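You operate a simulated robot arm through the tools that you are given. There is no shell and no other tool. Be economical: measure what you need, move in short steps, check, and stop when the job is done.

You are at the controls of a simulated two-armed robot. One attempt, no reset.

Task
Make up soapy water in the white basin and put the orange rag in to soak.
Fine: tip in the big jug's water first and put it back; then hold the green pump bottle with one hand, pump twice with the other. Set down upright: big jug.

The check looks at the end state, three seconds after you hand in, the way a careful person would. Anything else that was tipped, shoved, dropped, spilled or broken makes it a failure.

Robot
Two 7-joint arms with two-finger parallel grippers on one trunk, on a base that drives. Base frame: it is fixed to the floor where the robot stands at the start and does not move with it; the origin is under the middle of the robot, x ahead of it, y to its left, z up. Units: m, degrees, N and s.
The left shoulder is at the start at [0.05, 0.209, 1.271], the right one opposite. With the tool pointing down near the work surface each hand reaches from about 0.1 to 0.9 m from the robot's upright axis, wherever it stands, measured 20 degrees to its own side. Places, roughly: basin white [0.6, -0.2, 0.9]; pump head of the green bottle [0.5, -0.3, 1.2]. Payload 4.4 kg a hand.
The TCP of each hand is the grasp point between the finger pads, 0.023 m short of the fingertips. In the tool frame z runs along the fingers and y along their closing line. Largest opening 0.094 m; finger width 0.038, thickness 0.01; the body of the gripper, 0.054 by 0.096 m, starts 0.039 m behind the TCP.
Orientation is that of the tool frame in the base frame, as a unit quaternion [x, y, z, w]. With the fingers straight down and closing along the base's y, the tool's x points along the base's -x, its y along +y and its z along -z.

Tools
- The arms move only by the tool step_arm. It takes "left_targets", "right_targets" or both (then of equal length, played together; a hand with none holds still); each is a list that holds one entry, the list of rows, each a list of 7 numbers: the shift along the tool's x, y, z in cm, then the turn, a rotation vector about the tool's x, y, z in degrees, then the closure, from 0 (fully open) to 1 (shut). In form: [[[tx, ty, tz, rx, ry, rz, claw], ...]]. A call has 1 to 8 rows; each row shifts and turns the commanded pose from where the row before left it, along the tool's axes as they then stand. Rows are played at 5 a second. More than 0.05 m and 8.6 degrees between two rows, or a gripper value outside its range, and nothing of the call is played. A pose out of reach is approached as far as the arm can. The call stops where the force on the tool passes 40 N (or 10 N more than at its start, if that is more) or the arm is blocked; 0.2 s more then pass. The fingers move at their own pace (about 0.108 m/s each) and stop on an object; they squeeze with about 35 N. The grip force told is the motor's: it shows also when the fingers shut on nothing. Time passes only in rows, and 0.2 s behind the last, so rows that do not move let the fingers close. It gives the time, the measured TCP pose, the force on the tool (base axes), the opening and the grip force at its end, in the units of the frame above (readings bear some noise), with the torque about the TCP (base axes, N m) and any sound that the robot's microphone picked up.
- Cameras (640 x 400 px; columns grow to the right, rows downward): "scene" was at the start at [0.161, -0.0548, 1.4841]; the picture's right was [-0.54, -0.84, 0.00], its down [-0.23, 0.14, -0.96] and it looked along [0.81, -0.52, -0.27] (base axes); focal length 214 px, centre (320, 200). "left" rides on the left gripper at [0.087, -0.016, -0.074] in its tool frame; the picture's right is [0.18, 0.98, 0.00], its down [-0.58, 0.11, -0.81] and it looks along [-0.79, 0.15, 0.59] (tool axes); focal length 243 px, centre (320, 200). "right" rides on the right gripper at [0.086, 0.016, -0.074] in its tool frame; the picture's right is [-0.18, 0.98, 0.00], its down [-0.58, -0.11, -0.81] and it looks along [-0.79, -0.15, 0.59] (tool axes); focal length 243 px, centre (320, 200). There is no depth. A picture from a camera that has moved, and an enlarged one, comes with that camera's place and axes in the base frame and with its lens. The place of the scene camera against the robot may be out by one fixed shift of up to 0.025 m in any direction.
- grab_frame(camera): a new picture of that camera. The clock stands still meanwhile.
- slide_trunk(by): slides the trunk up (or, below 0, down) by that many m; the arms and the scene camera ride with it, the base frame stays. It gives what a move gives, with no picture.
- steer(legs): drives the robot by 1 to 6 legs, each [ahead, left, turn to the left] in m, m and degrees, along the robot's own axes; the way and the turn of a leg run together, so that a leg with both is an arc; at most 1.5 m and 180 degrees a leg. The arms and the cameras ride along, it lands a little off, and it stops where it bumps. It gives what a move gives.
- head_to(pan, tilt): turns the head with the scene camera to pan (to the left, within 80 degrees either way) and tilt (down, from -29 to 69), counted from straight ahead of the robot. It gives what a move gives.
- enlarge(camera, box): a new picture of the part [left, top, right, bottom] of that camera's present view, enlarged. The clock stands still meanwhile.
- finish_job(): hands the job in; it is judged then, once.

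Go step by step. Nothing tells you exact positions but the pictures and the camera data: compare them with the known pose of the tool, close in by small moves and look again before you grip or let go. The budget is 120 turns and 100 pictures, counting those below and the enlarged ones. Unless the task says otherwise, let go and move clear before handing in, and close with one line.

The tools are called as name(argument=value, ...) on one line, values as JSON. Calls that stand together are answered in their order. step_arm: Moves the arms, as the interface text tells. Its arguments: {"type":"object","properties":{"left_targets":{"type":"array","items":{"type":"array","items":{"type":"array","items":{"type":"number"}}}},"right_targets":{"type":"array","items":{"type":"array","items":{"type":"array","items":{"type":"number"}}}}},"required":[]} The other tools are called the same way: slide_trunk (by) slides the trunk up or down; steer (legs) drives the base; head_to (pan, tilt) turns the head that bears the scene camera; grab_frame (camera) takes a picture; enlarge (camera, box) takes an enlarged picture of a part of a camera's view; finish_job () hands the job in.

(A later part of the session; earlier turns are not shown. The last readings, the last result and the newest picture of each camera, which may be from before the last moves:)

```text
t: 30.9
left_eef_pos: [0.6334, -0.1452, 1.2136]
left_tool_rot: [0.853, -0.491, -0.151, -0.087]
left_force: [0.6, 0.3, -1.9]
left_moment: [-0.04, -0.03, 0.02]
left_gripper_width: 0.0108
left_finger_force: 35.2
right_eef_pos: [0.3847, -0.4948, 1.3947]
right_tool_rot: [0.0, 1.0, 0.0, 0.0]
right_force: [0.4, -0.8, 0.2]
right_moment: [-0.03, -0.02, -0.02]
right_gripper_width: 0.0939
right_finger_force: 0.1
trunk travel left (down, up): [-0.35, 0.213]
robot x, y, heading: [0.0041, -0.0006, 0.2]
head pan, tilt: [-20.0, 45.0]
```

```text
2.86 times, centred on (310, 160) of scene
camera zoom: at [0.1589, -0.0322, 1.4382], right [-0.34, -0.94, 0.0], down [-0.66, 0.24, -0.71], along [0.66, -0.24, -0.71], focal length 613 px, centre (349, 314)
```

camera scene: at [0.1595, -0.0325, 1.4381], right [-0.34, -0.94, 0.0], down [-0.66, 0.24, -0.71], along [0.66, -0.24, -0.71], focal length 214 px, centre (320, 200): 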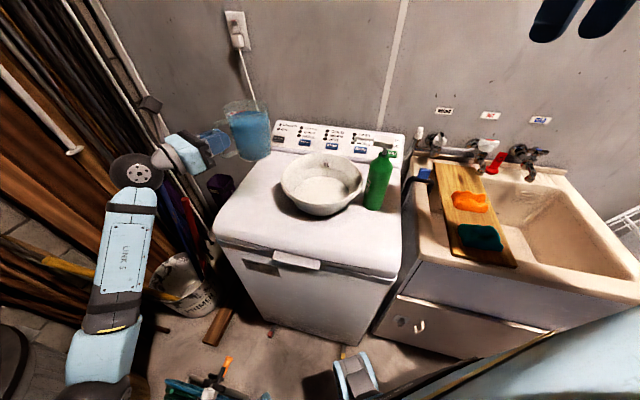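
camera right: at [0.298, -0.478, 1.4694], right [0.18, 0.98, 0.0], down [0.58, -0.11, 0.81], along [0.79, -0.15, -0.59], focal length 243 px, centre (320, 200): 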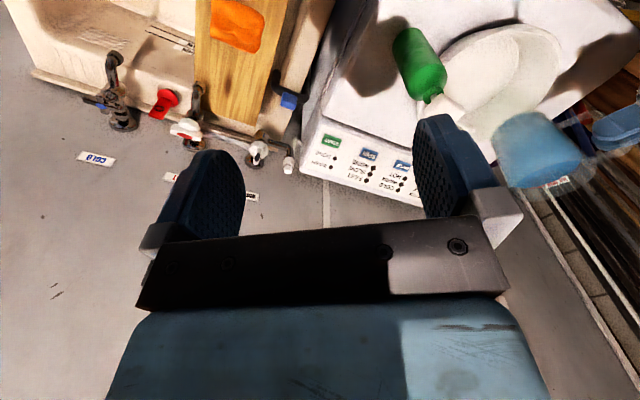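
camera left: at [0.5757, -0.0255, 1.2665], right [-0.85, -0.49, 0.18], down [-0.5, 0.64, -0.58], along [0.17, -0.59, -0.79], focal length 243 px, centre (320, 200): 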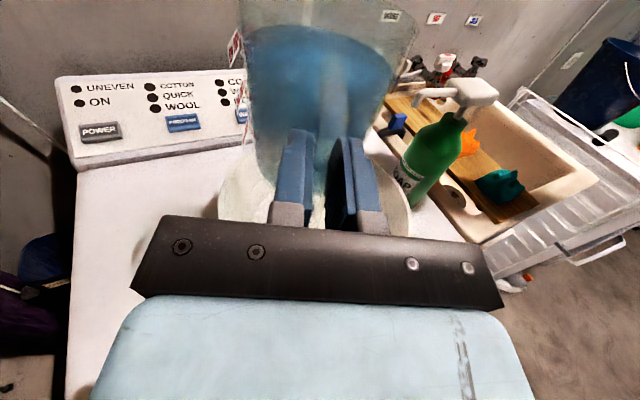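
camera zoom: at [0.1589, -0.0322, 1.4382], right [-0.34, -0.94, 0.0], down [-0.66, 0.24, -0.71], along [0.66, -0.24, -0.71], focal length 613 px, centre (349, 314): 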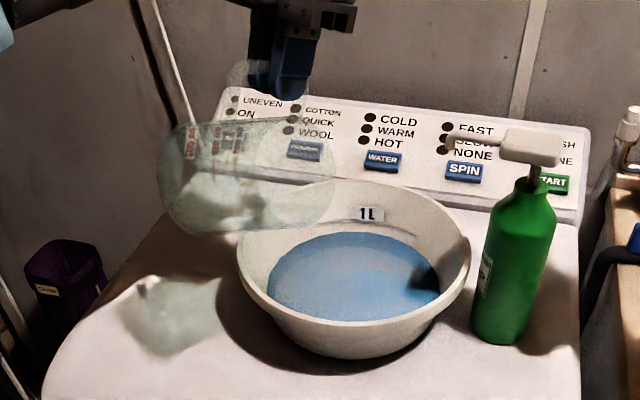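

The jug is empty and nothing has spilled. I'll back away a little and turn it upright again.

step_arm(left_targets=[[[-2.5, 0, 0.9, 0, 0, 0, 1], [-2.5, 0, 0.9, 0, 7, 0, 1], [-2.5, 0, 0, 0, 7, 0, 1], [0, 0, 0, 0, 8, 0, 1], [0, 0, 0, 0, 8, 0, 1], [0, 0, 0, 0, 8, 0, 1], [0, 0, 0, 0, 8, 0, 1], [0, 0, 0, 0, 8, 0, 1]]])

step_arm(left_targets=[[[0, 0, 0, 0, 8, 0, 1], [0, 0, 0, 0, 8, 0, 1], [0, 0, 0, 0, 8, 0, 1], [0, 0, 0, 0, 8, 0, 1], [0, 0, 0, 0, 8, 0, 1], [0, 0, 0, 0, 8, 0, 1], [0, 0, 0, 0, 8, 0, 1], [0, 0, 0, 0, 0, 0, 1]]])

grab_frame(camera="scene")

```text
t: 32.7
left_eef_pos: [0.5958, -0.0777, 1.2189]
left_tool_rot: [0.828, -0.477, 0.254, 0.147]
left_force: [0.2, 0.5, -0.6]
left_moment: [0.02, -0.01, -0.03]
left_gripper_width: 0.0111
left_finger_force: 35.2
right_eef_pos: [0.3848, -0.4931, 1.3941]
right_tool_rot: [0.001, 1.0, 0.0, 0.0]
right_force: [0.7, 0.1, 0.4]
right_moment: [-0.02, 0.02, -0.02]
right_gripper_width: 0.094
right_finger_force: 0.1
trunk travel left (down, up): [-0.35, 0.213]
robot x, y, heading: [0.001, 0.0009, 0.1]
head pan, tilt: [-20.0, 45.0]
```

```text
t: 34.5
left_eef_pos: [0.5948, -0.0777, 1.2197]
left_tool_rot: [0.612, -0.353, 0.614, 0.353]
left_force: [0.0, 0.0, -0.7]
left_moment: [0.09, 0.05, -0.01]
left_gripper_width: 0.0108
left_finger_force: 34.8
right_eef_pos: [0.3851, -0.4948, 1.3936]
right_tool_rot: [0.0, 1.0, 0.0, -0.001]
right_force: [0.9, 0.4, -0.2]
right_moment: [-0.01, -0.03, 0.01]
right_gripper_width: 0.094
right_finger_force: 0.1
trunk travel left (down, up): [-0.35, 0.213]
robot x, y, heading: [0.0009, 0.0017, 0.1]
head pan, tilt: [-20.0, 45.0]
```

```text
64 pictures are left
camera scene: at [0.1589, -0.0322, 1.4382], right [-0.34, -0.94, 0.0], down [-0.66, 0.24, -0.71], along [0.66, -0.24, -0.71], focal length 214 px, centre (320, 200)
```

scene: 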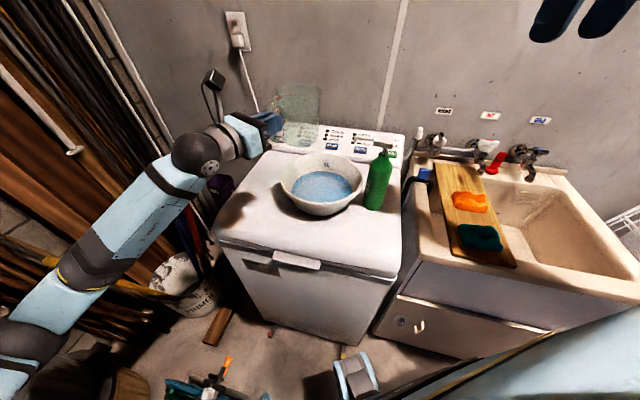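

The jug is upright again. I'll carry it back above its original place and restore the yaw.

step_arm(left_targets=[[[0, -2.4, -2.1, 0, 0, 0, 1], [0, -2.4, -2.1, 0, 0, 0, 1], [0, -2.4, -2.1, 0, 0, 0, 1], [0, -2.35, -2.05, 0, 0, 0, 1], [0, 0, 0, 8.3, 0, 0, 1], [0, 0, 0, 8.3, 0, 0, 1], [0, 0, 0, 8.4, 0, 0, 1], [0, 0, 0, 0, 0, 0, 1]]])

step_arm(left_targets=[[[-4, 0, 0, 0, 0, 0, 1], [-4, 0, 0, 0, 0, 0, 1], [-4, 0, 0, 0, 0, 0, 1], [-4, 0, 0, 0, 0, 0, 1], [-2, 0, 0, 0, 0, 0, 1], [0, 0, 0, 0, 0, 0, 1]]])

enlarge(camera="scene", box=[190, 110, 330, 230])

enlarge(camera="left", box=[140, 0, 460, 200])

```text
t: 36.3
left_eef_pos: [0.6365, 0.0433, 1.2199]
left_tool_rot: [0.675, -0.211, 0.675, 0.212]
left_force: [-0.7, -0.2, 0.0]
left_moment: [0.05, 0.05, -0.01]
left_gripper_width: 0.0106
left_finger_force: 34.9
right_eef_pos: [0.3837, -0.4944, 1.3942]
right_tool_rot: [0.0, 1.0, 0.0, 0.0]
right_force: [0.0, -0.4, -0.7]
right_moment: [-0.03, -0.04, 0.0]
right_gripper_width: 0.094
right_finger_force: 0.1
trunk travel left (down, up): [-0.35, 0.213]
robot x, y, heading: [-0.0011, -0.0025, 0.1]
head pan, tilt: [-20.0, 45.0]
```

```text
t: 37.7
left_eef_pos: [0.6354, 0.0418, 1.0398]
left_tool_rot: [0.675, -0.211, 0.675, 0.211]
left_force: [0.5, 0.7, -1.2]
left_moment: [0.05, 0.06, -0.03]
left_gripper_width: 0.0107
left_finger_force: 35.2
right_eef_pos: [0.3845, -0.4937, 1.3942]
right_tool_rot: [0.0, 1.0, 0.0, 0.0]
right_force: [-0.2, 0.6, -0.4]
right_moment: [0.0, 0.0, -0.02]
right_gripper_width: 0.0941
right_finger_force: 0.1
trunk travel left (down, up): [-0.35, 0.213]
robot x, y, heading: [-0.0051, -0.0026, 0.1]
head pan, tilt: [-20.0, 45.0]
```

```text
3.33 times, centred on (260, 170) of scene
camera zoom: at [0.1589, -0.0322, 1.4382], right [-0.34, -0.94, 0.0], down [-0.66, 0.24, -0.71], along [0.66, -0.24, -0.71], focal length 715 px, centre (520, 300)
```

zoom: 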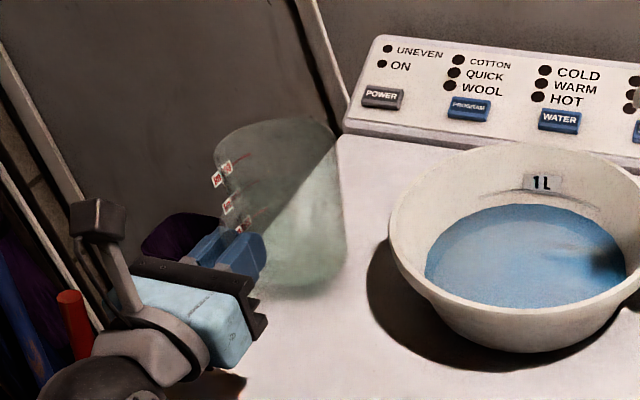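

```text
2.00 times, centred on (300, 100) of left
camera zoom: at [0.585, 0.0988, 1.1256], right [-0.56, -0.81, 0.18], down [-0.72, 0.37, -0.58], along [0.4, -0.46, -0.79], focal length 485 px, centre (360, 400)
```

zoom: 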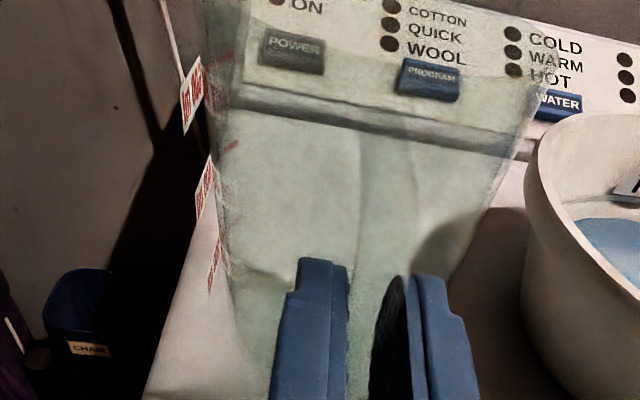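

I'm 2.8 cm above the grip height. I'll lower gently until it touches.

step_arm(left_targets=[[[-0.8, 0, 0, 0, 0, 0, 1], [-0.8, 0, 0, 0, 0, 0, 1], [-0.5, 0, 0, 0, 0, 0, 1], [-0.4, 0, 0, 0, 0, 0, 1], [-0.3, 0, 0, 0, 0, 0, 1], [0, 0, 0, 0, 0, 0, 1]]])

enlarge(camera="scene", box=[190, 110, 330, 230])

```text
t: 39.1
left_eef_pos: [0.6362, 0.0423, 1.0127]
left_tool_rot: [0.674, -0.212, 0.676, 0.212]
left_force: [-2.2, 2.1, 10.7]
left_moment: [-0.67, -0.93, -0.02]
left_gripper_width: 0.0108
left_finger_force: 34.7
right_eef_pos: [0.3816, -0.4931, 1.3943]
right_tool_rot: [0.0, 1.0, 0.0, 0.001]
right_force: [0.1, -0.3, 0.0]
right_moment: [0.01, 0.01, 0.01]
right_gripper_width: 0.0941
right_finger_force: 0.1
trunk travel left (down, up): [-0.35, 0.213]
robot x, y, heading: [-0.0007, 0.0028, -0.5]
head pan, tilt: [-20.0, 45.0]
```

```text
3.33 times, centred on (260, 170) of scene
camera zoom: at [0.1571, -0.0319, 1.4385], right [-0.34, -0.94, 0.0], down [-0.66, 0.24, -0.71], along [0.67, -0.24, -0.71], focal length 715 px, centre (520, 300)
```

zoom: 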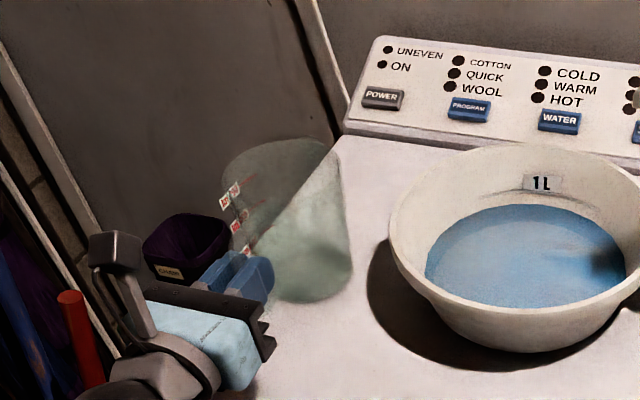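

It's down with a light pressure of 10 N. I'll ease up 2 mm and open the fingers.

step_arm(left_targets=[[[0.15, 0, 0, 0, 0, 0, 1], [0, 0, 0, 0, 0, 0, 1], [0, 0, 0, 0, 0, 0, 0.8], [0, 0, 0, 0, 0, 0, 0.5], [0, 0, 0, 0, 0, 0, 0.2], [0, 0, 0, 0, 0, 0, 0], [0, 0, 0, 0, 0, 0, 0]]])

enlarge(camera="scene", box=[190, 110, 330, 230])

enlarge(camera="left", box=[140, 0, 460, 200])

```text
t: 40.7
left_eef_pos: [0.6357, 0.0421, 1.0127]
left_tool_rot: [0.674, -0.213, 0.675, 0.211]
left_force: [0.3, 0.7, -0.3]
left_moment: [0.03, 0.0, -0.01]
left_gripper_width: 0.094
left_finger_force: 0.1
right_eef_pos: [0.3833, -0.4944, 1.3939]
right_tool_rot: [0.001, 1.0, 0.0, 0.0]
right_force: [-0.4, 0.1, 0.5]
right_moment: [0.01, 0.01, -0.01]
right_gripper_width: 0.0938
right_finger_force: 0.0
trunk travel left (down, up): [-0.35, 0.213]
robot x, y, heading: [-0.0018, 0.0005, 0.0]
head pan, tilt: [-20.0, 45.0]
```

```text
3.33 times, centred on (260, 170) of scene
camera zoom: at [0.1589, -0.0322, 1.4382], right [-0.34, -0.94, 0.0], down [-0.66, 0.24, -0.71], along [0.66, -0.24, -0.71], focal length 715 px, centre (520, 300)
```

zoom: 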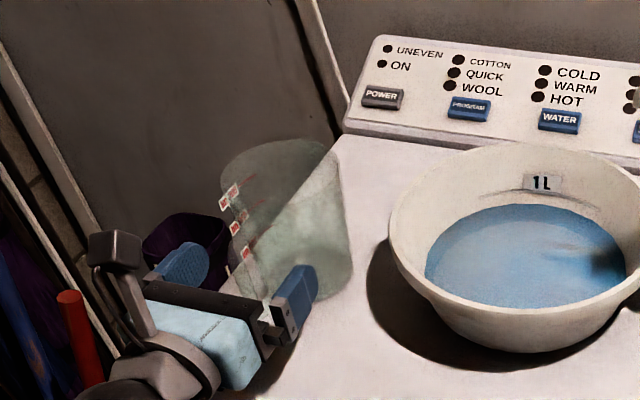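

```text
2.00 times, centred on (300, 100) of left
camera zoom: at [0.5853, 0.0984, 1.0995], right [-0.56, -0.81, 0.18], down [-0.72, 0.37, -0.58], along [0.4, -0.46, -0.79], focal length 485 px, centre (360, 400)
```

zoom: 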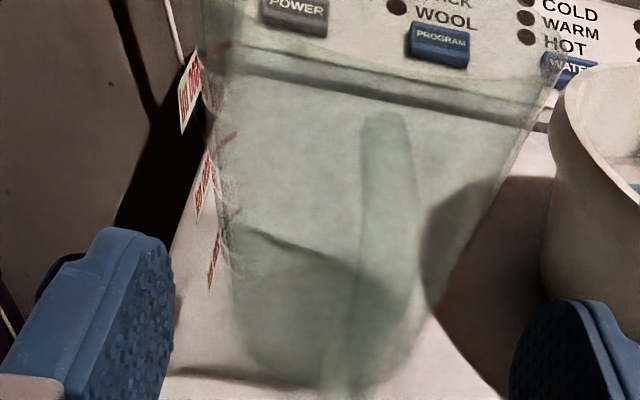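

The jug stands upright in its original place. I'll withdraw the left hand and, in the meantime, start turning the right hand for a level grasp of the bottle.

step_arm(left_targets=[[[0, 0, -2.5, 0, 0, 0, 0], [0, 0, -2.5, 0, 0, 0, 0], [0, 0, -2.5, 0, 0, 0, 0], [0, 0, -2.5, 0, 0, 0, 0], [4, 0, -1, 0, 0, 0, 0], [4, 0, -1, 0, 0, 0, 0], [4, 0, 0, 0, 0, 0, 0], [4, 0, 0, 0, 0, 0, 0]]], right_targets=[[[0, 0, 0, 0, 0, 8.5, 0], [0, 0, 0, 0, 0, 8.5, 0], [0, 0, 0, 0, 0, 8.5, 0], [0, 0, 0, 0, 0, 8.5, 0], [0, 0, 0, 0, 0, 8.5, 0], [0, 0, 0, 0, 0, 8.5, 0], [0, 0, 0, 0, 0, 8.5, 0], [0, 0, 0, 0, 0, 8.5, 0]]])

step_arm(left_targets=[[[4, 0, 0, 0, 0, 0, 0], [4, 0, 0, 0, 0, 0, 0], [4, 0, 0, 0, 0, 0, 0], [4, 0, 0, 0, 0, 0, 0], [4, 0, 0, 0, 0, 0, 0], [0, 0, 0, 0, 0, 0, 0], [0, 0, 0, 0, 0, 0, 0], [0, 0, 0, 0, 0, 0, 0]]], right_targets=[[[0, 0, 0, 0, 0, 8.5, 0], [0, 0, 0, 0, 0, 8.5, 0], [0, 0, 0, 0, 0, 8.5, 0], [0, 0, 0, 0, 0, 8.5, 0], [0, 0, 0, 0, 0, 8.5, 0], [0, 0, 0, 0, 0, 8.5, 0], [0, 0, 0, 0, 0, 8.5, 0], [0, 0, 0, 0, 0, 8.5, 0]]])

step_arm(right_targets=[[[0, 0, 0, 0, 8.5, 0, 0], [0, 0, 0, 0, 8.5, 0, 0], [0, 0, 0, 0, 8.5, 0, 0], [0, 0, 0, 0, 8.5, 0, 0], [0, 0, 0, 0, 8.5, 0, 0], [0, 0, 0, 0, 8.5, 0, 0], [0, 0, 0, 0, 8.5, 0, 0], [0, 0, 0, 0, 0, 0, 0]]])

grab_frame(camera="right")

grab_frame(camera="scene")

```text
t: 42.5
left_eef_pos: [0.5372, 0.1108, 1.1736]
left_tool_rot: [0.675, -0.212, 0.675, 0.212]
left_force: [0.3, 0.6, 1.0]
left_moment: [0.02, 0.0, 0.03]
left_gripper_width: 0.094
left_finger_force: 0.0
right_eef_pos: [0.3858, -0.4944, 1.3939]
right_tool_rot: [0.561, 0.828, 0.001, -0.001]
right_force: [-0.1, 0.2, 0.0]
right_moment: [0.01, 0.02, 0.04]
right_gripper_width: 0.094
right_finger_force: 0.0
trunk travel left (down, up): [-0.35, 0.213]
robot x, y, heading: [-0.0017, 0.0012, 0.0]
head pan, tilt: [-20.0, 45.0]
```

```text
t: 44.3
left_eef_pos: [0.5383, 0.1114, 1.3729]
left_tool_rot: [0.674, -0.212, 0.675, 0.212]
left_force: [-0.3, -0.2, 0.3]
left_moment: [0.01, -0.02, 0.01]
left_gripper_width: 0.0938
left_finger_force: 0.1
right_eef_pos: [0.3838, -0.4954, 1.3936]
right_tool_rot: [0.928, 0.373, 0.0, 0.0]
right_force: [0.2, 0.5, -0.6]
right_moment: [0.0, -0.01, 0.01]
right_gripper_width: 0.094
right_finger_force: 0.1
trunk travel left (down, up): [-0.35, 0.213]
robot x, y, heading: [0.0036, 0.0016, -0.3]
head pan, tilt: [-20.0, 45.0]
```

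```text
t: 46.1
left_eef_pos: [0.5375, 0.1111, 1.3741]
left_tool_rot: [0.674, -0.213, 0.674, 0.213]
left_force: [0.4, 0.1, 0.1]
left_moment: [0.0, 0.01, 0.01]
left_gripper_width: 0.0941
left_finger_force: 0.1
right_eef_pos: [0.3848, -0.4942, 1.3934]
right_tool_rot: [0.805, 0.326, 0.46, -0.186]
right_force: [-0.7, -0.5, 0.1]
right_moment: [-0.02, 0.02, 0.04]
right_gripper_width: 0.0938
right_finger_force: 0.0
trunk travel left (down, up): [-0.35, 0.213]
robot x, y, heading: [0.0046, -0.002, 0.0]
head pan, tilt: [-20.0, 45.0]
```

```text
58 pictures are left
camera right: at [0.3806, -0.5204, 1.5071], right [0.62, -0.77, -0.16], down [-0.79, -0.61, -0.09], along [-0.02, 0.18, -0.98], focal length 243 px, centre (320, 200)
```

right: 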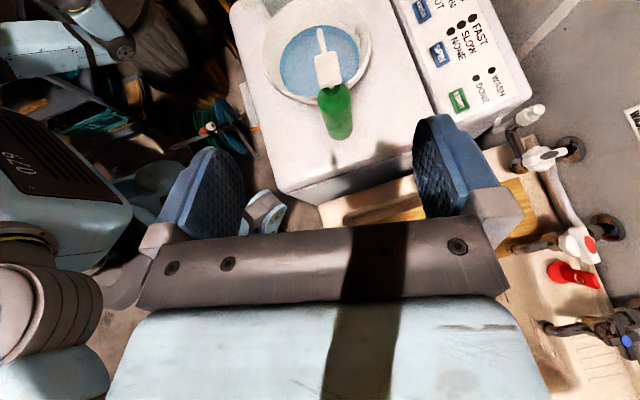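

```text
57 pictures are left
camera scene: at [0.1593, -0.0321, 1.4381], right [-0.34, -0.94, 0.0], down [-0.66, 0.24, -0.71], along [0.66, -0.24, -0.71], focal length 214 px, centre (320, 200)
```

scene: 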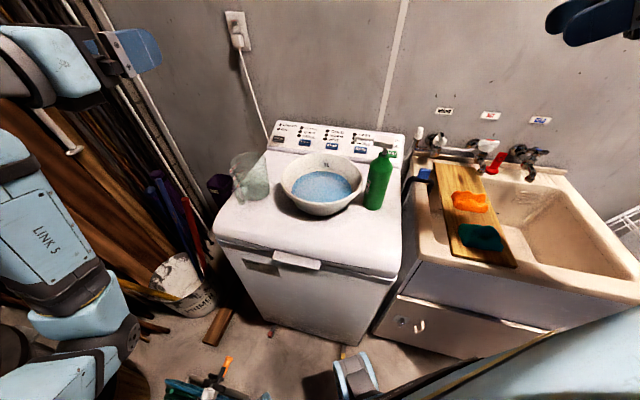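

enlarge(camera="right", box=[230, 0, 430, 160])

```text
2.50 times, centred on (330, 80) of right
camera zoom: at [0.3806, -0.5204, 1.5071], right [0.62, -0.77, -0.16], down [-0.79, -0.61, -0.09], along [-0.02, 0.18, -0.98], focal length 606 px, centre (295, 500)
```

zoom: 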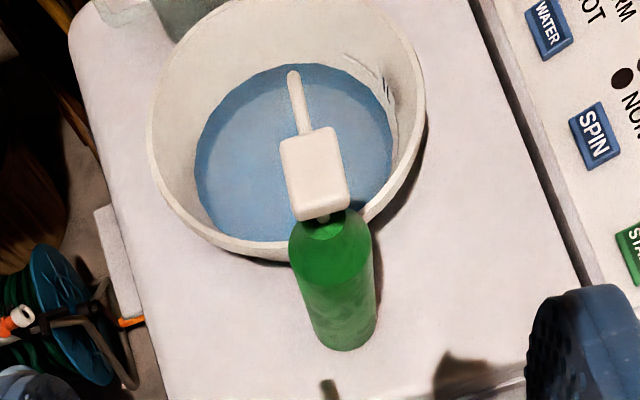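

The bottle axis is at about [0.539, -0.342], base z 0.93, body diameter about 58 mm and shoulder about 1.08. The nozzle points over the basin. I'll level the right hand and lower it to z 1.04.

step_arm(right_targets=[[[0, 0, 0, 0, 7.6, 0, 0], [0, 0, 0, 0, 7.6, 0, 0], [0, 0, 0, 0, 7.6, 0, 0], [0, 0, 0, 0, 7.7, 0, 0], [0, 0, 0, 0, 0, 0, 0]]])

step_arm(right_targets=[[[-4.4, 0, 0.4, 0, 0, 0, 0], [-4.4, 0, 0.4, 0, 0, 0, 0], [-4.4, 0, 0.4, 0, 0, 0, 0], [-4.4, 0, 0.4, 0, 0, 0, 0], [-4.4, 0, 0.4, 0, 0, 0, 0], [-4.4, 0, 0.4, 0, 0, 0, 0], [-4.4, 0, 0.4, 0, 0, 0, 0], [-4.4, 0, 0.4, 0, 0, 0, 0]]])

grab_frame(camera="right")

grab_frame(camera="scene")

```text
t: 47.3
left_eef_pos: [0.5378, 0.1123, 1.374]
left_tool_rot: [0.674, -0.213, 0.675, 0.212]
left_force: [-0.5, 0.8, -0.9]
left_moment: [-0.01, 0.01, -0.01]
left_gripper_width: 0.0939
left_finger_force: 0.1
right_eef_pos: [0.3838, -0.4935, 1.3936]
right_tool_rot: [0.655, 0.265, 0.656, -0.265]
right_force: [0.5, 0.7, 0.6]
right_moment: [0.04, 0.0, 0.01]
right_gripper_width: 0.0942
right_finger_force: 0.1
trunk travel left (down, up): [-0.35, 0.213]
robot x, y, heading: [-0.0016, -0.0007, -0.0]
head pan, tilt: [-20.0, 45.0]
```

```text
t: 49.1
left_eef_pos: [0.5394, 0.112, 1.3726]
left_tool_rot: [0.675, -0.212, 0.674, 0.211]
left_force: [-0.7, 0.3, 0.1]
left_moment: [0.01, -0.02, -0.01]
left_gripper_width: 0.0939
left_finger_force: 0.0
right_eef_pos: [0.408, -0.4718, 1.0406]
right_tool_rot: [0.656, 0.265, 0.655, -0.265]
right_force: [-0.1, -0.1, -1.1]
right_moment: [0.01, 0.02, 0.02]
right_gripper_width: 0.0938
right_finger_force: 0.0
trunk travel left (down, up): [-0.35, 0.213]
robot x, y, heading: [-0.0027, 0.002, -0.0]
head pan, tilt: [-20.0, 45.0]
```

```text
55 pictures are left
camera right: at [0.3645, -0.5352, 1.1284], right [0.68, -0.71, -0.19], down [-0.66, -0.48, -0.58], along [0.32, 0.52, -0.79], focal length 243 px, centre (320, 200)
```

right: 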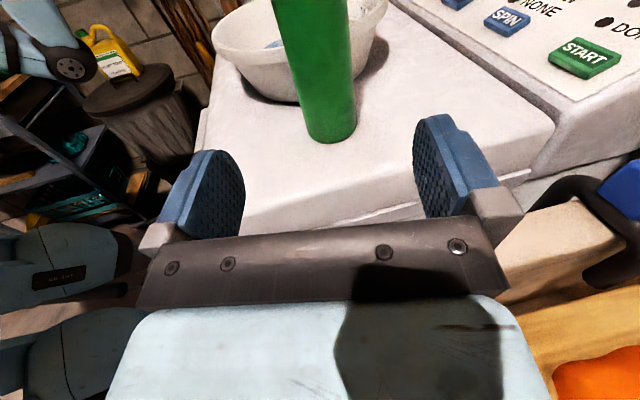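

```text
54 pictures are left
camera scene: at [0.1601, -0.0328, 1.4381], right [-0.34, -0.94, 0.0], down [-0.67, 0.24, -0.71], along [0.66, -0.24, -0.71], focal length 214 px, centre (320, 200)
```

scene: 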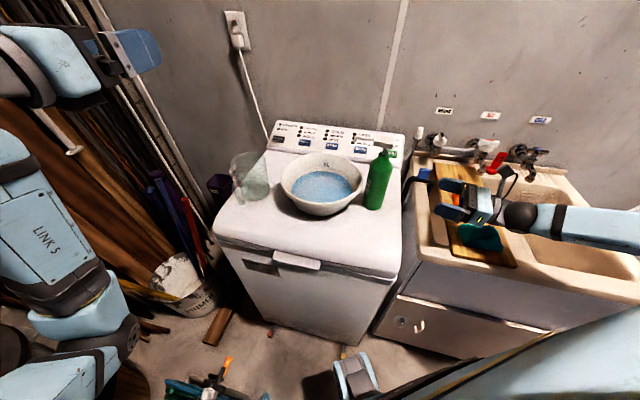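

The bottle lies straight ahead, about 18.5 cm away and 0.4 cm to one side. I'll advance 11 cm and recheck.

step_arm(right_targets=[[[0, -0.4, 3.7, 0, 0, 0, 0], [0, 0, 3.7, 0, 0, 0, 0], [0, 0, 3.6, 0, 0, 0, 0], [0, 0, 0, 0, 0, 0, 0]]])

grab_frame(camera="right")

enlarge(camera="scene", box=[330, 110, 530, 250])

```text
t: 50.1
left_eef_pos: [0.5372, 0.111, 1.374]
left_tool_rot: [0.674, -0.213, 0.676, 0.211]
left_force: [0.0, 0.1, 1.1]
left_moment: [-0.05, 0.03, 0.03]
left_gripper_width: 0.094
left_finger_force: 0.1
right_eef_pos: [0.4834, -0.3925, 1.0431]
right_tool_rot: [0.655, 0.265, 0.656, -0.265]
right_force: [1.2, -1.0, -0.6]
right_moment: [0.02, -0.01, 0.0]
right_gripper_width: 0.0942
right_finger_force: 0.0
trunk travel left (down, up): [-0.35, 0.213]
robot x, y, heading: [0.0026, 0.0002, -0.1]
head pan, tilt: [-20.0, 45.0]
```

```text
53 pictures are left
camera right: at [0.4397, -0.4564, 1.1302], right [0.68, -0.71, -0.18], down [-0.66, -0.48, -0.58], along [0.32, 0.52, -0.79], focal length 243 px, centre (320, 200)
```

right: 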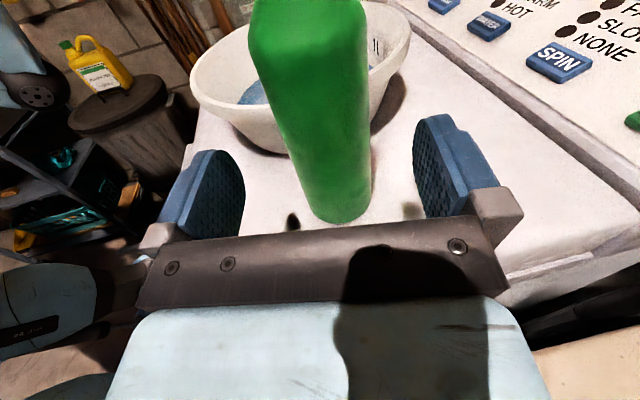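

```text
2.86 times, centred on (430, 180) of scene
camera zoom: at [0.1579, -0.0325, 1.4383], right [-0.34, -0.94, 0.0], down [-0.66, 0.24, -0.71], along [0.67, -0.24, -0.71], focal length 613 px, centre (6, 257)
```

zoom: 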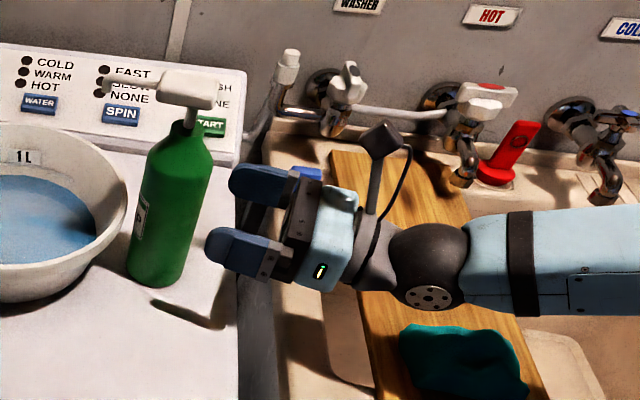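

The bottle is centred between the open fingers. I'll advance the remaining 7.4 cm in small steps.

step_arm(right_targets=[[[0, 0, 2.5, 0, 0, 0, 0], [0, 0, 2.5, 0, 0, 0, 0], [0, 0, 2.4, 0, 0, 0, 0], [0, 0, 0, 0, 0, 0, 0]]])

grab_frame(camera="right")

enlarge(camera="scene", box=[330, 110, 530, 250])

```text
t: 51.1
left_eef_pos: [0.5379, 0.1123, 1.3722]
left_tool_rot: [0.674, -0.212, 0.675, 0.212]
left_force: [-0.3, 0.1, 0.0]
left_moment: [-0.01, 0.0, 0.02]
left_gripper_width: 0.0939
left_finger_force: 0.0
right_eef_pos: [0.5362, -0.3412, 1.0428]
right_tool_rot: [0.656, 0.265, 0.656, -0.264]
right_force: [0.2, 0.3, 1.1]
right_moment: [-0.01, -0.02, -0.02]
right_gripper_width: 0.0941
right_finger_force: 0.1
trunk travel left (down, up): [-0.35, 0.213]
robot x, y, heading: [-0.0049, 0.0018, -0.3]
head pan, tilt: [-20.0, 45.0]
```

```text
51 pictures are left
camera right: at [0.4927, -0.4046, 1.13], right [0.68, -0.71, -0.18], down [-0.66, -0.48, -0.58], along [0.32, 0.52, -0.79], focal length 243 px, centre (320, 200)
```

right: 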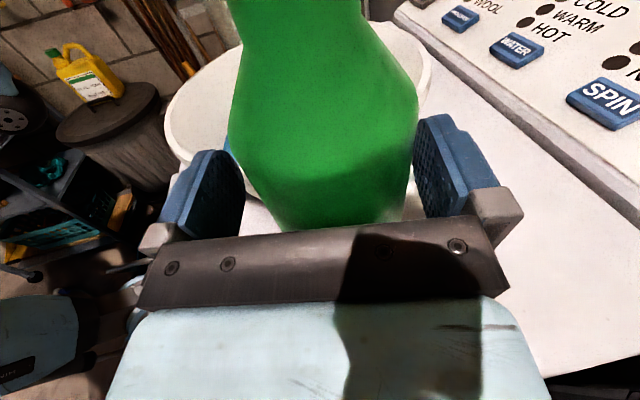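

```text
2.86 times, centred on (430, 180) of scene
camera zoom: at [0.1582, -0.0314, 1.4383], right [-0.34, -0.94, 0.0], down [-0.66, 0.24, -0.71], along [0.66, -0.24, -0.71], focal length 613 px, centre (6, 257)
```

zoom: 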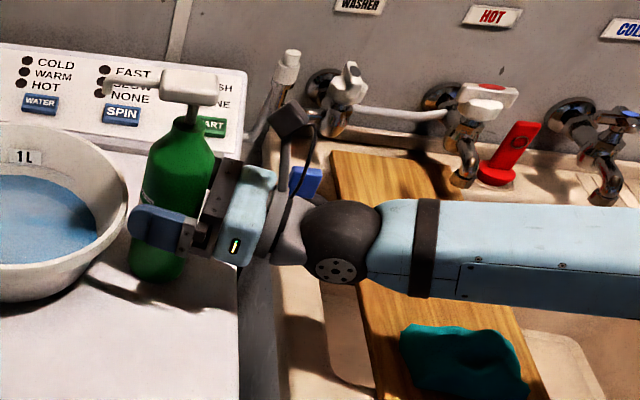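

The bottle is between the pads and nothing has been touched. I'll close the right hand.

step_arm(right_targets=[[[0, 0, 0, 0, 0, 0, 0.2], [0, 0, 0, 0, 0, 0, 0.3], [0, 0, 0, 0, 0, 0, 0.4], [0, 0, 0, 0, 0, 0, 0.6], [0, 0, 0, 0, 0, 0, 1], [0, 0, 0, 0, 0, 0, 1]]])

enlarge(camera="scene", box=[330, 110, 530, 250])

```text
t: 52.5
left_eef_pos: [0.5368, 0.1105, 1.3739]
left_tool_rot: [0.675, -0.211, 0.674, 0.212]
left_force: [0.3, -0.7, -0.1]
left_moment: [-0.01, 0.0, -0.02]
left_gripper_width: 0.094
left_finger_force: 0.1
right_eef_pos: [0.5359, -0.3432, 1.0427]
right_tool_rot: [0.656, 0.264, 0.655, -0.265]
right_force: [-0.9, -0.3, 0.0]
right_moment: [0.07, 0.08, 0.03]
right_gripper_width: 0.0605
right_finger_force: 34.4
trunk travel left (down, up): [-0.35, 0.213]
robot x, y, heading: [-0.0, 0.0024, -0.0]
head pan, tilt: [-20.0, 45.0]
```

```text
2.86 times, centred on (430, 180) of scene
camera zoom: at [0.1588, -0.0322, 1.4382], right [-0.34, -0.94, 0.0], down [-0.66, 0.24, -0.71], along [0.66, -0.24, -0.71], focal length 613 px, centre (6, 257)
```

zoom: 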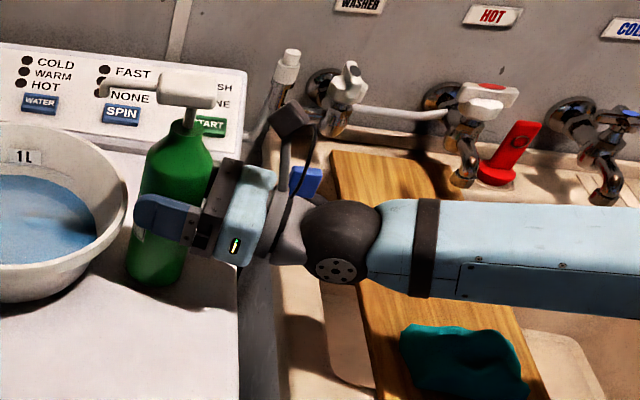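

The bottle is held firmly at 60 mm. Next I'll turn the left hand to point down with the fingers shut, then move towards the pump head.

step_arm(left_targets=[[[0, 0, 0, 0, -8.2, 0, 0.5], [0, 0, 0, 0, -8.2, 0, 1], [0, 0, 0, 0, -8.2, 0, 1], [0, 0, 0, 0, -8.2, 0, 1], [0, 0, 0, 0, -8.2, 0, 1], [0, 0, 0, 0, -8.2, 0, 1], [0, 0, 0, 0, -8.2, 0, 1], [0, 0, 0, 0, -8.2, 0, 1]]])

step_arm(left_targets=[[[0, 0, 0, 0, -8.2, 0, 1], [0, 0, 0, 0, -8.2, 0, 1], [0, 0, 0, 0, -8.0, 0, 1], [2.58, 3.71, 1.1, 0, 0, 0, 1], [2.58, 3.71, 1.1, 0, 0, 0, 1], [2.58, 3.71, 1.1, 0, 0, 0, 1], [2.58, 3.71, 1.1, 0, 0, 0, 1], [2.58, 3.71, 1.1, 0, 0, 0, 1]]])

grab_frame(camera="scene")

grab_frame(camera="left")

```text
t: 54.3
left_eef_pos: [0.5372, 0.1109, 1.3732]
left_tool_rot: [0.933, -0.293, 0.2, 0.062]
left_force: [-0.6, 0.4, -0.7]
left_moment: [0.02, 0.01, 0.01]
left_gripper_width: 0.0
left_finger_force: 34.9
right_eef_pos: [0.5355, -0.3421, 1.0419]
right_tool_rot: [0.656, 0.264, 0.656, -0.264]
right_force: [-0.3, -0.8, 2.0]
right_moment: [-0.06, 0.08, -0.01]
right_gripper_width: 0.0604
right_finger_force: 35.3
trunk travel left (down, up): [-0.35, 0.213]
robot x, y, heading: [0.0015, -0.0015, 0.1]
head pan, tilt: [-20.0, 45.0]
```

```text
t: 56.1
left_eef_pos: [0.5382, -0.1163, 1.3173]
left_tool_rot: [0.954, -0.3, 0.0, -0.001]
left_force: [0.1, 0.0, -0.4]
left_moment: [0.01, -0.01, 0.05]
left_gripper_width: 0.0
left_finger_force: 35.1
right_eef_pos: [0.5353, -0.3432, 1.0417]
right_tool_rot: [0.655, 0.265, 0.656, -0.266]
right_force: [0.1, -1.2, 1.2]
right_moment: [-0.25, 0.05, 0.07]
right_gripper_width: 0.0604
right_finger_force: 34.7
trunk travel left (down, up): [-0.35, 0.213]
robot x, y, heading: [0.0011, -0.0018, 0.1]
head pan, tilt: [-20.0, 45.0]
```

```text
48 pictures are left
camera scene: at [0.1584, -0.0342, 1.4383], right [-0.34, -0.94, 0.0], down [-0.66, 0.24, -0.71], along [0.66, -0.24, -0.71], focal length 214 px, centre (320, 200)
```

scene: 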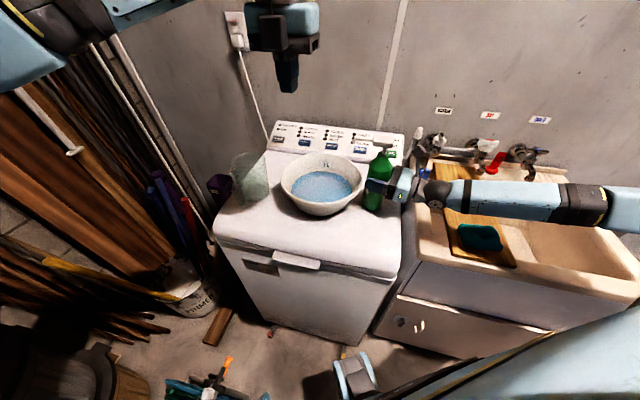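

```text
47 pictures are left
camera left: at [0.6183, -0.1528, 1.3931], right [-0.41, -0.91, 0.0], down [-0.54, 0.24, 0.81], along [-0.73, 0.33, -0.59], focal length 243 px, centre (320, 200)
```

left: 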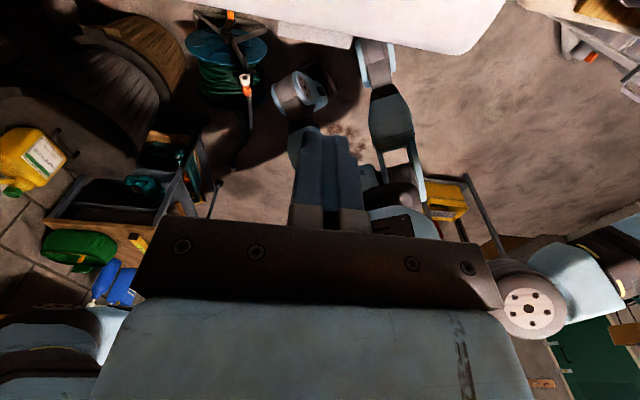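

The path is clear. I'll carry on to hover over the pump head.

step_arm(left_targets=[[[2.58, 3.7, 1.1, 0, 0, 0, 1], [2.58, 3.7, 1.1, 0, 0, 0, 1], [2.58, 3.7, 1.1, 0, 0, 0, 1], [2.58, 3.7, 1.1, 0, 0, 0, 1], [2.58, 3.7, 1, 0, 0, 0, 1], [0, 0, 0, 0, 0, 0, 1]]])

enlarge(camera="scene", box=[310, 60, 510, 220])

grab_frame(camera="left")

grab_frame(camera="right")

```text
t: 57.5
left_eef_pos: [0.5382, -0.2727, 1.2807]
left_tool_rot: [0.954, -0.3, 0.001, -0.001]
left_force: [0.3, 0.2, 0.5]
left_moment: [0.02, 0.02, 0.01]
left_gripper_width: 0.0001
left_finger_force: 35.1
left hand out of reach, approached as far as the arm can: row 4, 5
right_eef_pos: [0.5345, -0.3416, 1.0427]
right_tool_rot: [0.656, 0.265, 0.656, -0.265]
right_force: [-0.3, -0.8, 1.1]
right_moment: [-0.11, 0.08, -0.01]
right_gripper_width: 0.0606
right_finger_force: 34.6
trunk travel left (down, up): [-0.35, 0.213]
robot x, y, heading: [0.0018, -0.0012, -0.1]
head pan, tilt: [-20.0, 45.0]
```

```text
2.50 times, centred on (410, 140) of scene
camera zoom: at [0.1585, -0.0326, 1.4382], right [-0.34, -0.94, 0.0], down [-0.66, 0.24, -0.71], along [0.66, -0.24, -0.71], focal length 536 px, centre (95, 350)
```

zoom: 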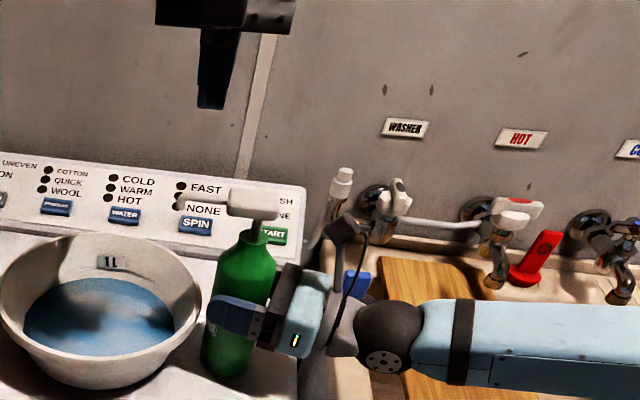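

```text
45 pictures are left
camera left: at [0.6184, -0.3091, 1.3546], right [-0.41, -0.91, 0.0], down [-0.54, 0.24, 0.81], along [-0.73, 0.33, -0.59], focal length 243 px, centre (320, 200)
```

left: 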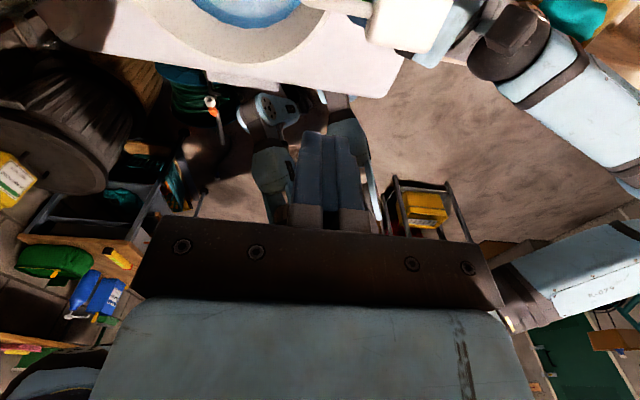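

```text
44 pictures are left
camera right: at [0.4928, -0.4056, 1.1295], right [0.68, -0.71, -0.18], down [-0.66, -0.48, -0.58], along [0.32, 0.52, -0.79], focal length 243 px, centre (320, 200)
```

right: 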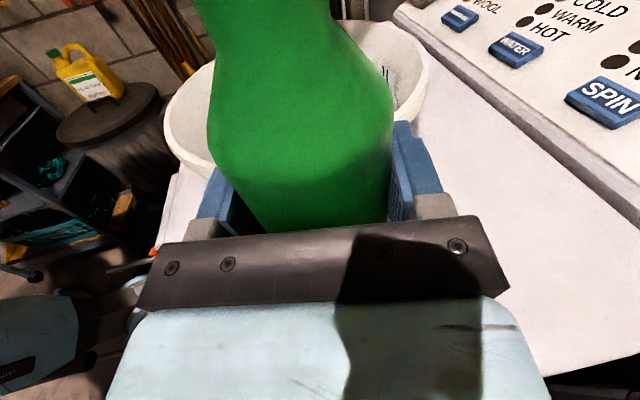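

The left arm can't quite reach with the fingers vertical. I'll tilt the hand about 40° so the wrist stays nearer the shoulder, then close the remaining distance.

step_arm(left_targets=[[[0, 0, 0, 0, 8, 0, 1], [0, 0, 0, 0, 8, 0, 1], [0, 0, 0, 0, 8, 0, 1], [0, 0, 0, 0, 8, 0, 1], [0, 0, 0, 0, 8, 0, 1], [0, 0, 0, 0, 0, 0, 1], [0, 0, 0, 0, 0, 0, 1]]])

enlarge(camera="scene", box=[310, 60, 510, 220])

```text
t: 59.1
left_eef_pos: [0.538, -0.273, 1.28]
left_tool_rot: [0.896, -0.282, 0.327, 0.103]
left_force: [-0.1, 0.1, 0.4]
left_moment: [0.02, -0.03, 0.01]
left_gripper_width: 0.0001
left_finger_force: 34.9
right_eef_pos: [0.5361, -0.3426, 1.0417]
right_tool_rot: [0.656, 0.265, 0.655, -0.265]
right_force: [0.0, 0.7, 1.1]
right_moment: [0.03, -0.01, 0.05]
right_gripper_width: 0.0607
right_finger_force: 35.1
trunk travel left (down, up): [-0.35, 0.213]
robot x, y, heading: [-0.0017, 0.0016, 0.1]
head pan, tilt: [-20.0, 45.0]
```

```text
2.50 times, centred on (410, 140) of scene
camera zoom: at [0.1588, -0.0321, 1.4382], right [-0.34, -0.94, 0.0], down [-0.66, 0.24, -0.71], along [0.66, -0.24, -0.71], focal length 536 px, centre (95, 350)
```

zoom: 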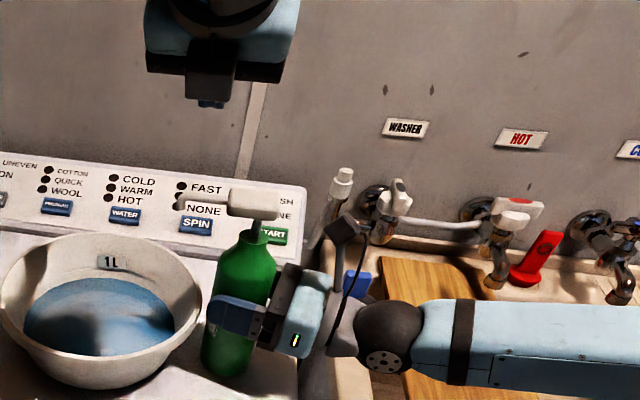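

The command now stands at the reachable spot. I'll move to hover over the head.

step_arm(left_targets=[[[0.84, 2.85, 2.0, 0, 0, 0, 1], [0.84, 2.85, 2.0, 0, 0, 0, 1], [0, 0, 0, 0, 0, 0, 1]]])

enlarge(camera="scene", box=[310, 60, 510, 220])

grab_frame(camera="left")

```text
t: 59.9
left_eef_pos: [0.5378, -0.3407, 1.2604]
left_tool_rot: [0.896, -0.281, 0.327, 0.103]
left_force: [0.2, -0.5, -0.4]
left_moment: [-0.02, 0.01, 0.0]
left_gripper_width: 0.0
left_finger_force: 35.4
right_eef_pos: [0.5361, -0.342, 1.0421]
right_tool_rot: [0.656, 0.266, 0.655, -0.264]
right_force: [0.8, 0.5, 0.1]
right_moment: [0.09, -0.06, -0.02]
right_gripper_width: 0.0605
right_finger_force: 35.3
trunk travel left (down, up): [-0.35, 0.213]
robot x, y, heading: [0.0007, -0.0013, -0.2]
head pan, tilt: [-20.0, 45.0]
```

```text
2.50 times, centred on (410, 140) of scene
camera zoom: at [0.159, -0.0313, 1.4382], right [-0.34, -0.94, 0.0], down [-0.66, 0.24, -0.71], along [0.66, -0.24, -0.71], focal length 536 px, centre (95, 350)
```

zoom: 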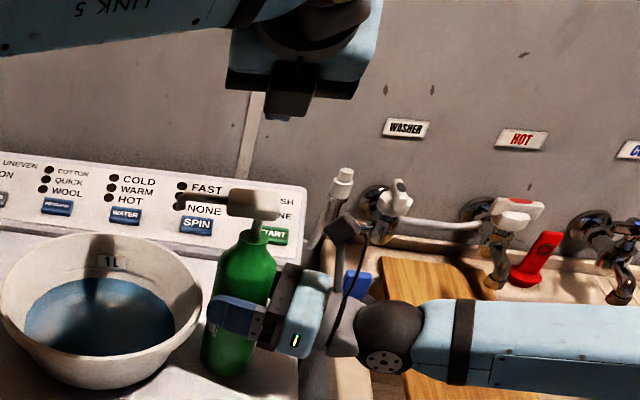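

```text
41 pictures are left
camera left: at [0.5638, -0.338, 1.3728], right [-0.45, -0.89, 0.12], down [-0.85, 0.46, 0.24], along [-0.27, 0.01, -0.96], focal length 243 px, centre (320, 200)
```

left: 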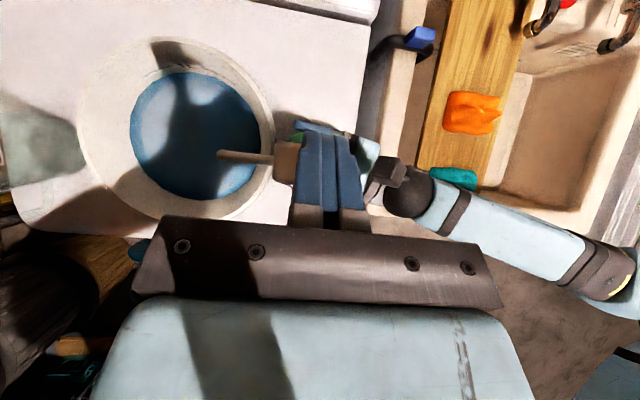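

The view straight down shows the pump head beneath the fingertips, off by about 5 mm. I'll correct that and lower towards contact.

step_arm(left_targets=[[[-0.643, -0.5, 0.766, 0, 0, 0, 1], [-0.643, 0, 0.766, 0, 0, 0, 1], [-0.643, 0, 0.766, 0, 0, 0, 1], [-0.643, 0, 0.766, 0, 0, 0, 1], [-0.643, 0, 0.766, 0, 0, 0, 1], [-0.643, 0, 0.766, 0, 0, 0, 1], [0, 0, 0, 0, 0, 0, 1]]])

enlarge(camera="scene", box=[310, 60, 510, 220])

```text
t: 61.5
left_eef_pos: [0.5395, -0.3388, 1.2001]
left_tool_rot: [0.896, -0.282, 0.326, 0.102]
left_force: [-0.6, -0.3, 0.7]
left_moment: [-0.01, -0.01, 0.0]
left_gripper_width: 0.0
left_finger_force: 34.8
right_eef_pos: [0.5372, -0.3422, 1.042]
right_tool_rot: [0.656, 0.264, 0.656, -0.264]
right_force: [0.6, 0.8, 0.9]
right_moment: [0.02, -0.01, -0.01]
right_gripper_width: 0.0605
right_finger_force: 35.3
trunk travel left (down, up): [-0.35, 0.213]
robot x, y, heading: [0.0009, 0.0013, 0.1]
head pan, tilt: [-20.0, 45.0]
```

```text
2.50 times, centred on (410, 140) of scene
camera zoom: at [0.1588, -0.0322, 1.4382], right [-0.34, -0.94, 0.0], down [-0.66, 0.24, -0.71], along [0.66, -0.24, -0.71], focal length 536 px, centre (95, 350)
```

zoom: 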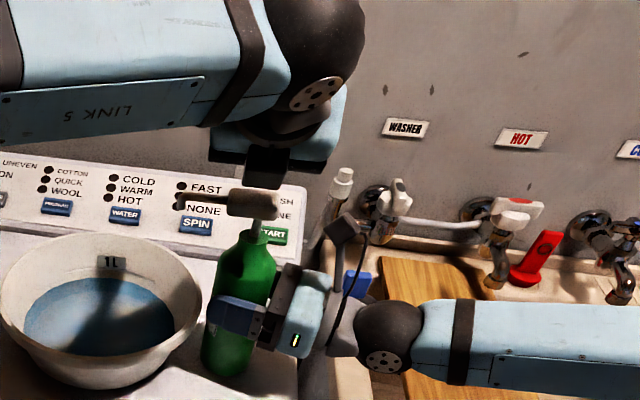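

The tip is close to the head. I'll check from the left camera before pressing.

enlarge(camera="left", box=[200, 80, 440, 230])

enlarge(camera="scene", box=[370, 110, 450, 160])

```text
2.67 times, centred on (320, 155) of left
camera zoom: at [0.5657, -0.3348, 1.3122], right [-0.45, -0.89, 0.12], down [-0.85, 0.46, 0.24], along [-0.27, 0.01, -0.96], focal length 647 px, centre (320, 320)
```

zoom: 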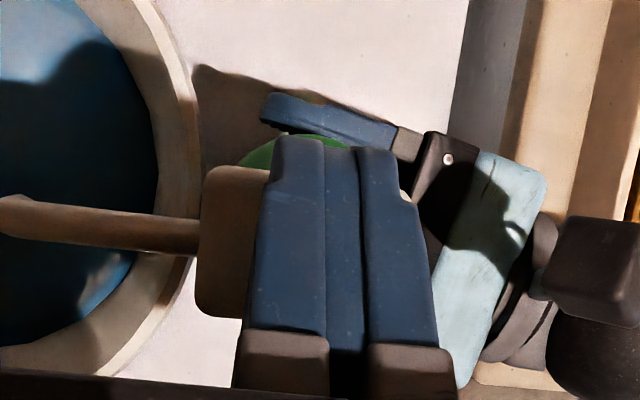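

```text
8.00 times, centred on (410, 135) of scene
camera zoom: at [0.1588, -0.0322, 1.4382], right [-0.34, -0.94, 0.0], down [-0.66, 0.24, -0.71], along [0.66, -0.24, -0.71], focal length 1716 px, centre (-400, 720)
```

zoom: 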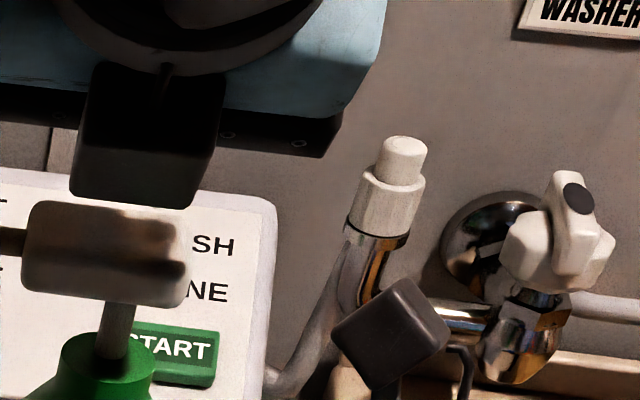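

The contact corner sits over the middle of the head block. I'll press down in small steps for pump stroke one.

step_arm(left_targets=[[[-0.257, 0, 0.306, 0, 0, 0, 1], [-0.257, 0, 0.306, 0, 0, 0, 1], [-0.257, 0, 0.306, 0, 0, 0, 1], [-0.257, 0, 0.306, 0, 0, 0, 1], [-0.257, 0, 0.306, 0, 0, 0, 1], [0, 0, 0, 0, 0, 0, 1]]])

enlarge(camera="scene", box=[340, 110, 440, 210])

```text
t: 62.9
left_eef_pos: [0.5417, -0.3384, 1.1808]
left_tool_rot: [0.896, -0.282, 0.327, 0.103]
left_force: [1.2, 0.2, 8.3]
left_moment: [-0.01, -0.05, -0.07]
left_gripper_width: 0.0
left_finger_force: 34.8
right_eef_pos: [0.5362, -0.3408, 1.042]
right_tool_rot: [0.656, 0.265, 0.656, -0.265]
right_force: [-0.2, 0.7, -1.7]
right_moment: [0.04, -0.25, 0.05]
right_gripper_width: 0.0603
right_finger_force: 35.1
trunk travel left (down, up): [-0.35, 0.213]
robot x, y, heading: [0.0026, -0.0006, 0.1]
head pan, tilt: [-20.0, 45.0]
```

```text
4.00 times, centred on (390, 160) of scene
camera zoom: at [0.1586, -0.032, 1.4383], right [-0.34, -0.94, 0.0], down [-0.66, 0.24, -0.71], along [0.66, -0.24, -0.71], focal length 858 px, centre (40, 360)
```

zoom: 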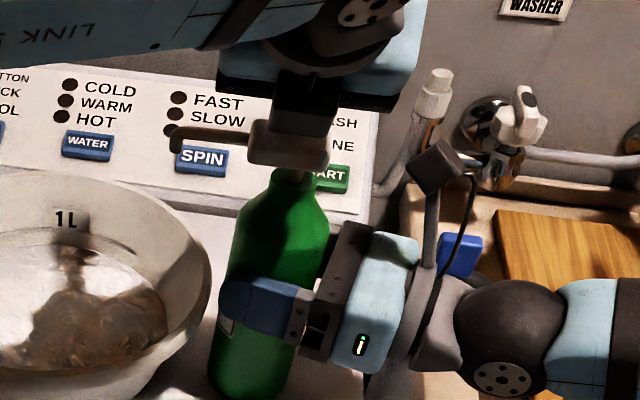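

The head went down and the water changed, so soap is coming out. I'll press a bit further to complete the stroke, then release fully.

step_arm(left_targets=[[[-0.16, 0, 0.19, 0, 0, 0, 1], [-0.16, 0, 0.19, 0, 0, 0, 1], [0, 0, 0, 0, 0, 0, 1]]])

enlarge(camera="scene", box=[340, 110, 440, 210])

```text
t: 63.7
left_eef_pos: [0.5396, -0.3376, 1.1762]
left_tool_rot: [0.896, -0.282, 0.328, 0.103]
left_force: [-0.9, 0.9, 33.4]
left_moment: [0.04, 0.0, -0.05]
left_gripper_width: 0.0001
left_finger_force: 35.6
right_eef_pos: [0.5366, -0.3409, 1.0433]
right_tool_rot: [0.656, 0.265, 0.655, -0.264]
right_force: [7.9, -2.2, -13.9]
right_moment: [0.04, -0.34, -0.01]
right_gripper_width: 0.0604
right_finger_force: 35.1
trunk travel left (down, up): [-0.35, 0.213]
robot x, y, heading: [0.0009, 0.0017, -0.1]
head pan, tilt: [-20.0, 45.0]
```

```text
4.00 times, centred on (390, 160) of scene
camera zoom: at [0.1579, -0.0313, 1.4385], right [-0.34, -0.94, 0.0], down [-0.66, 0.24, -0.71], along [0.67, -0.24, -0.71], focal length 858 px, centre (40, 360)
```

zoom: 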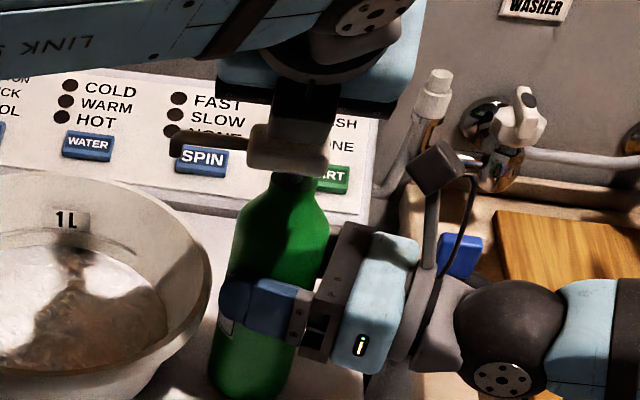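

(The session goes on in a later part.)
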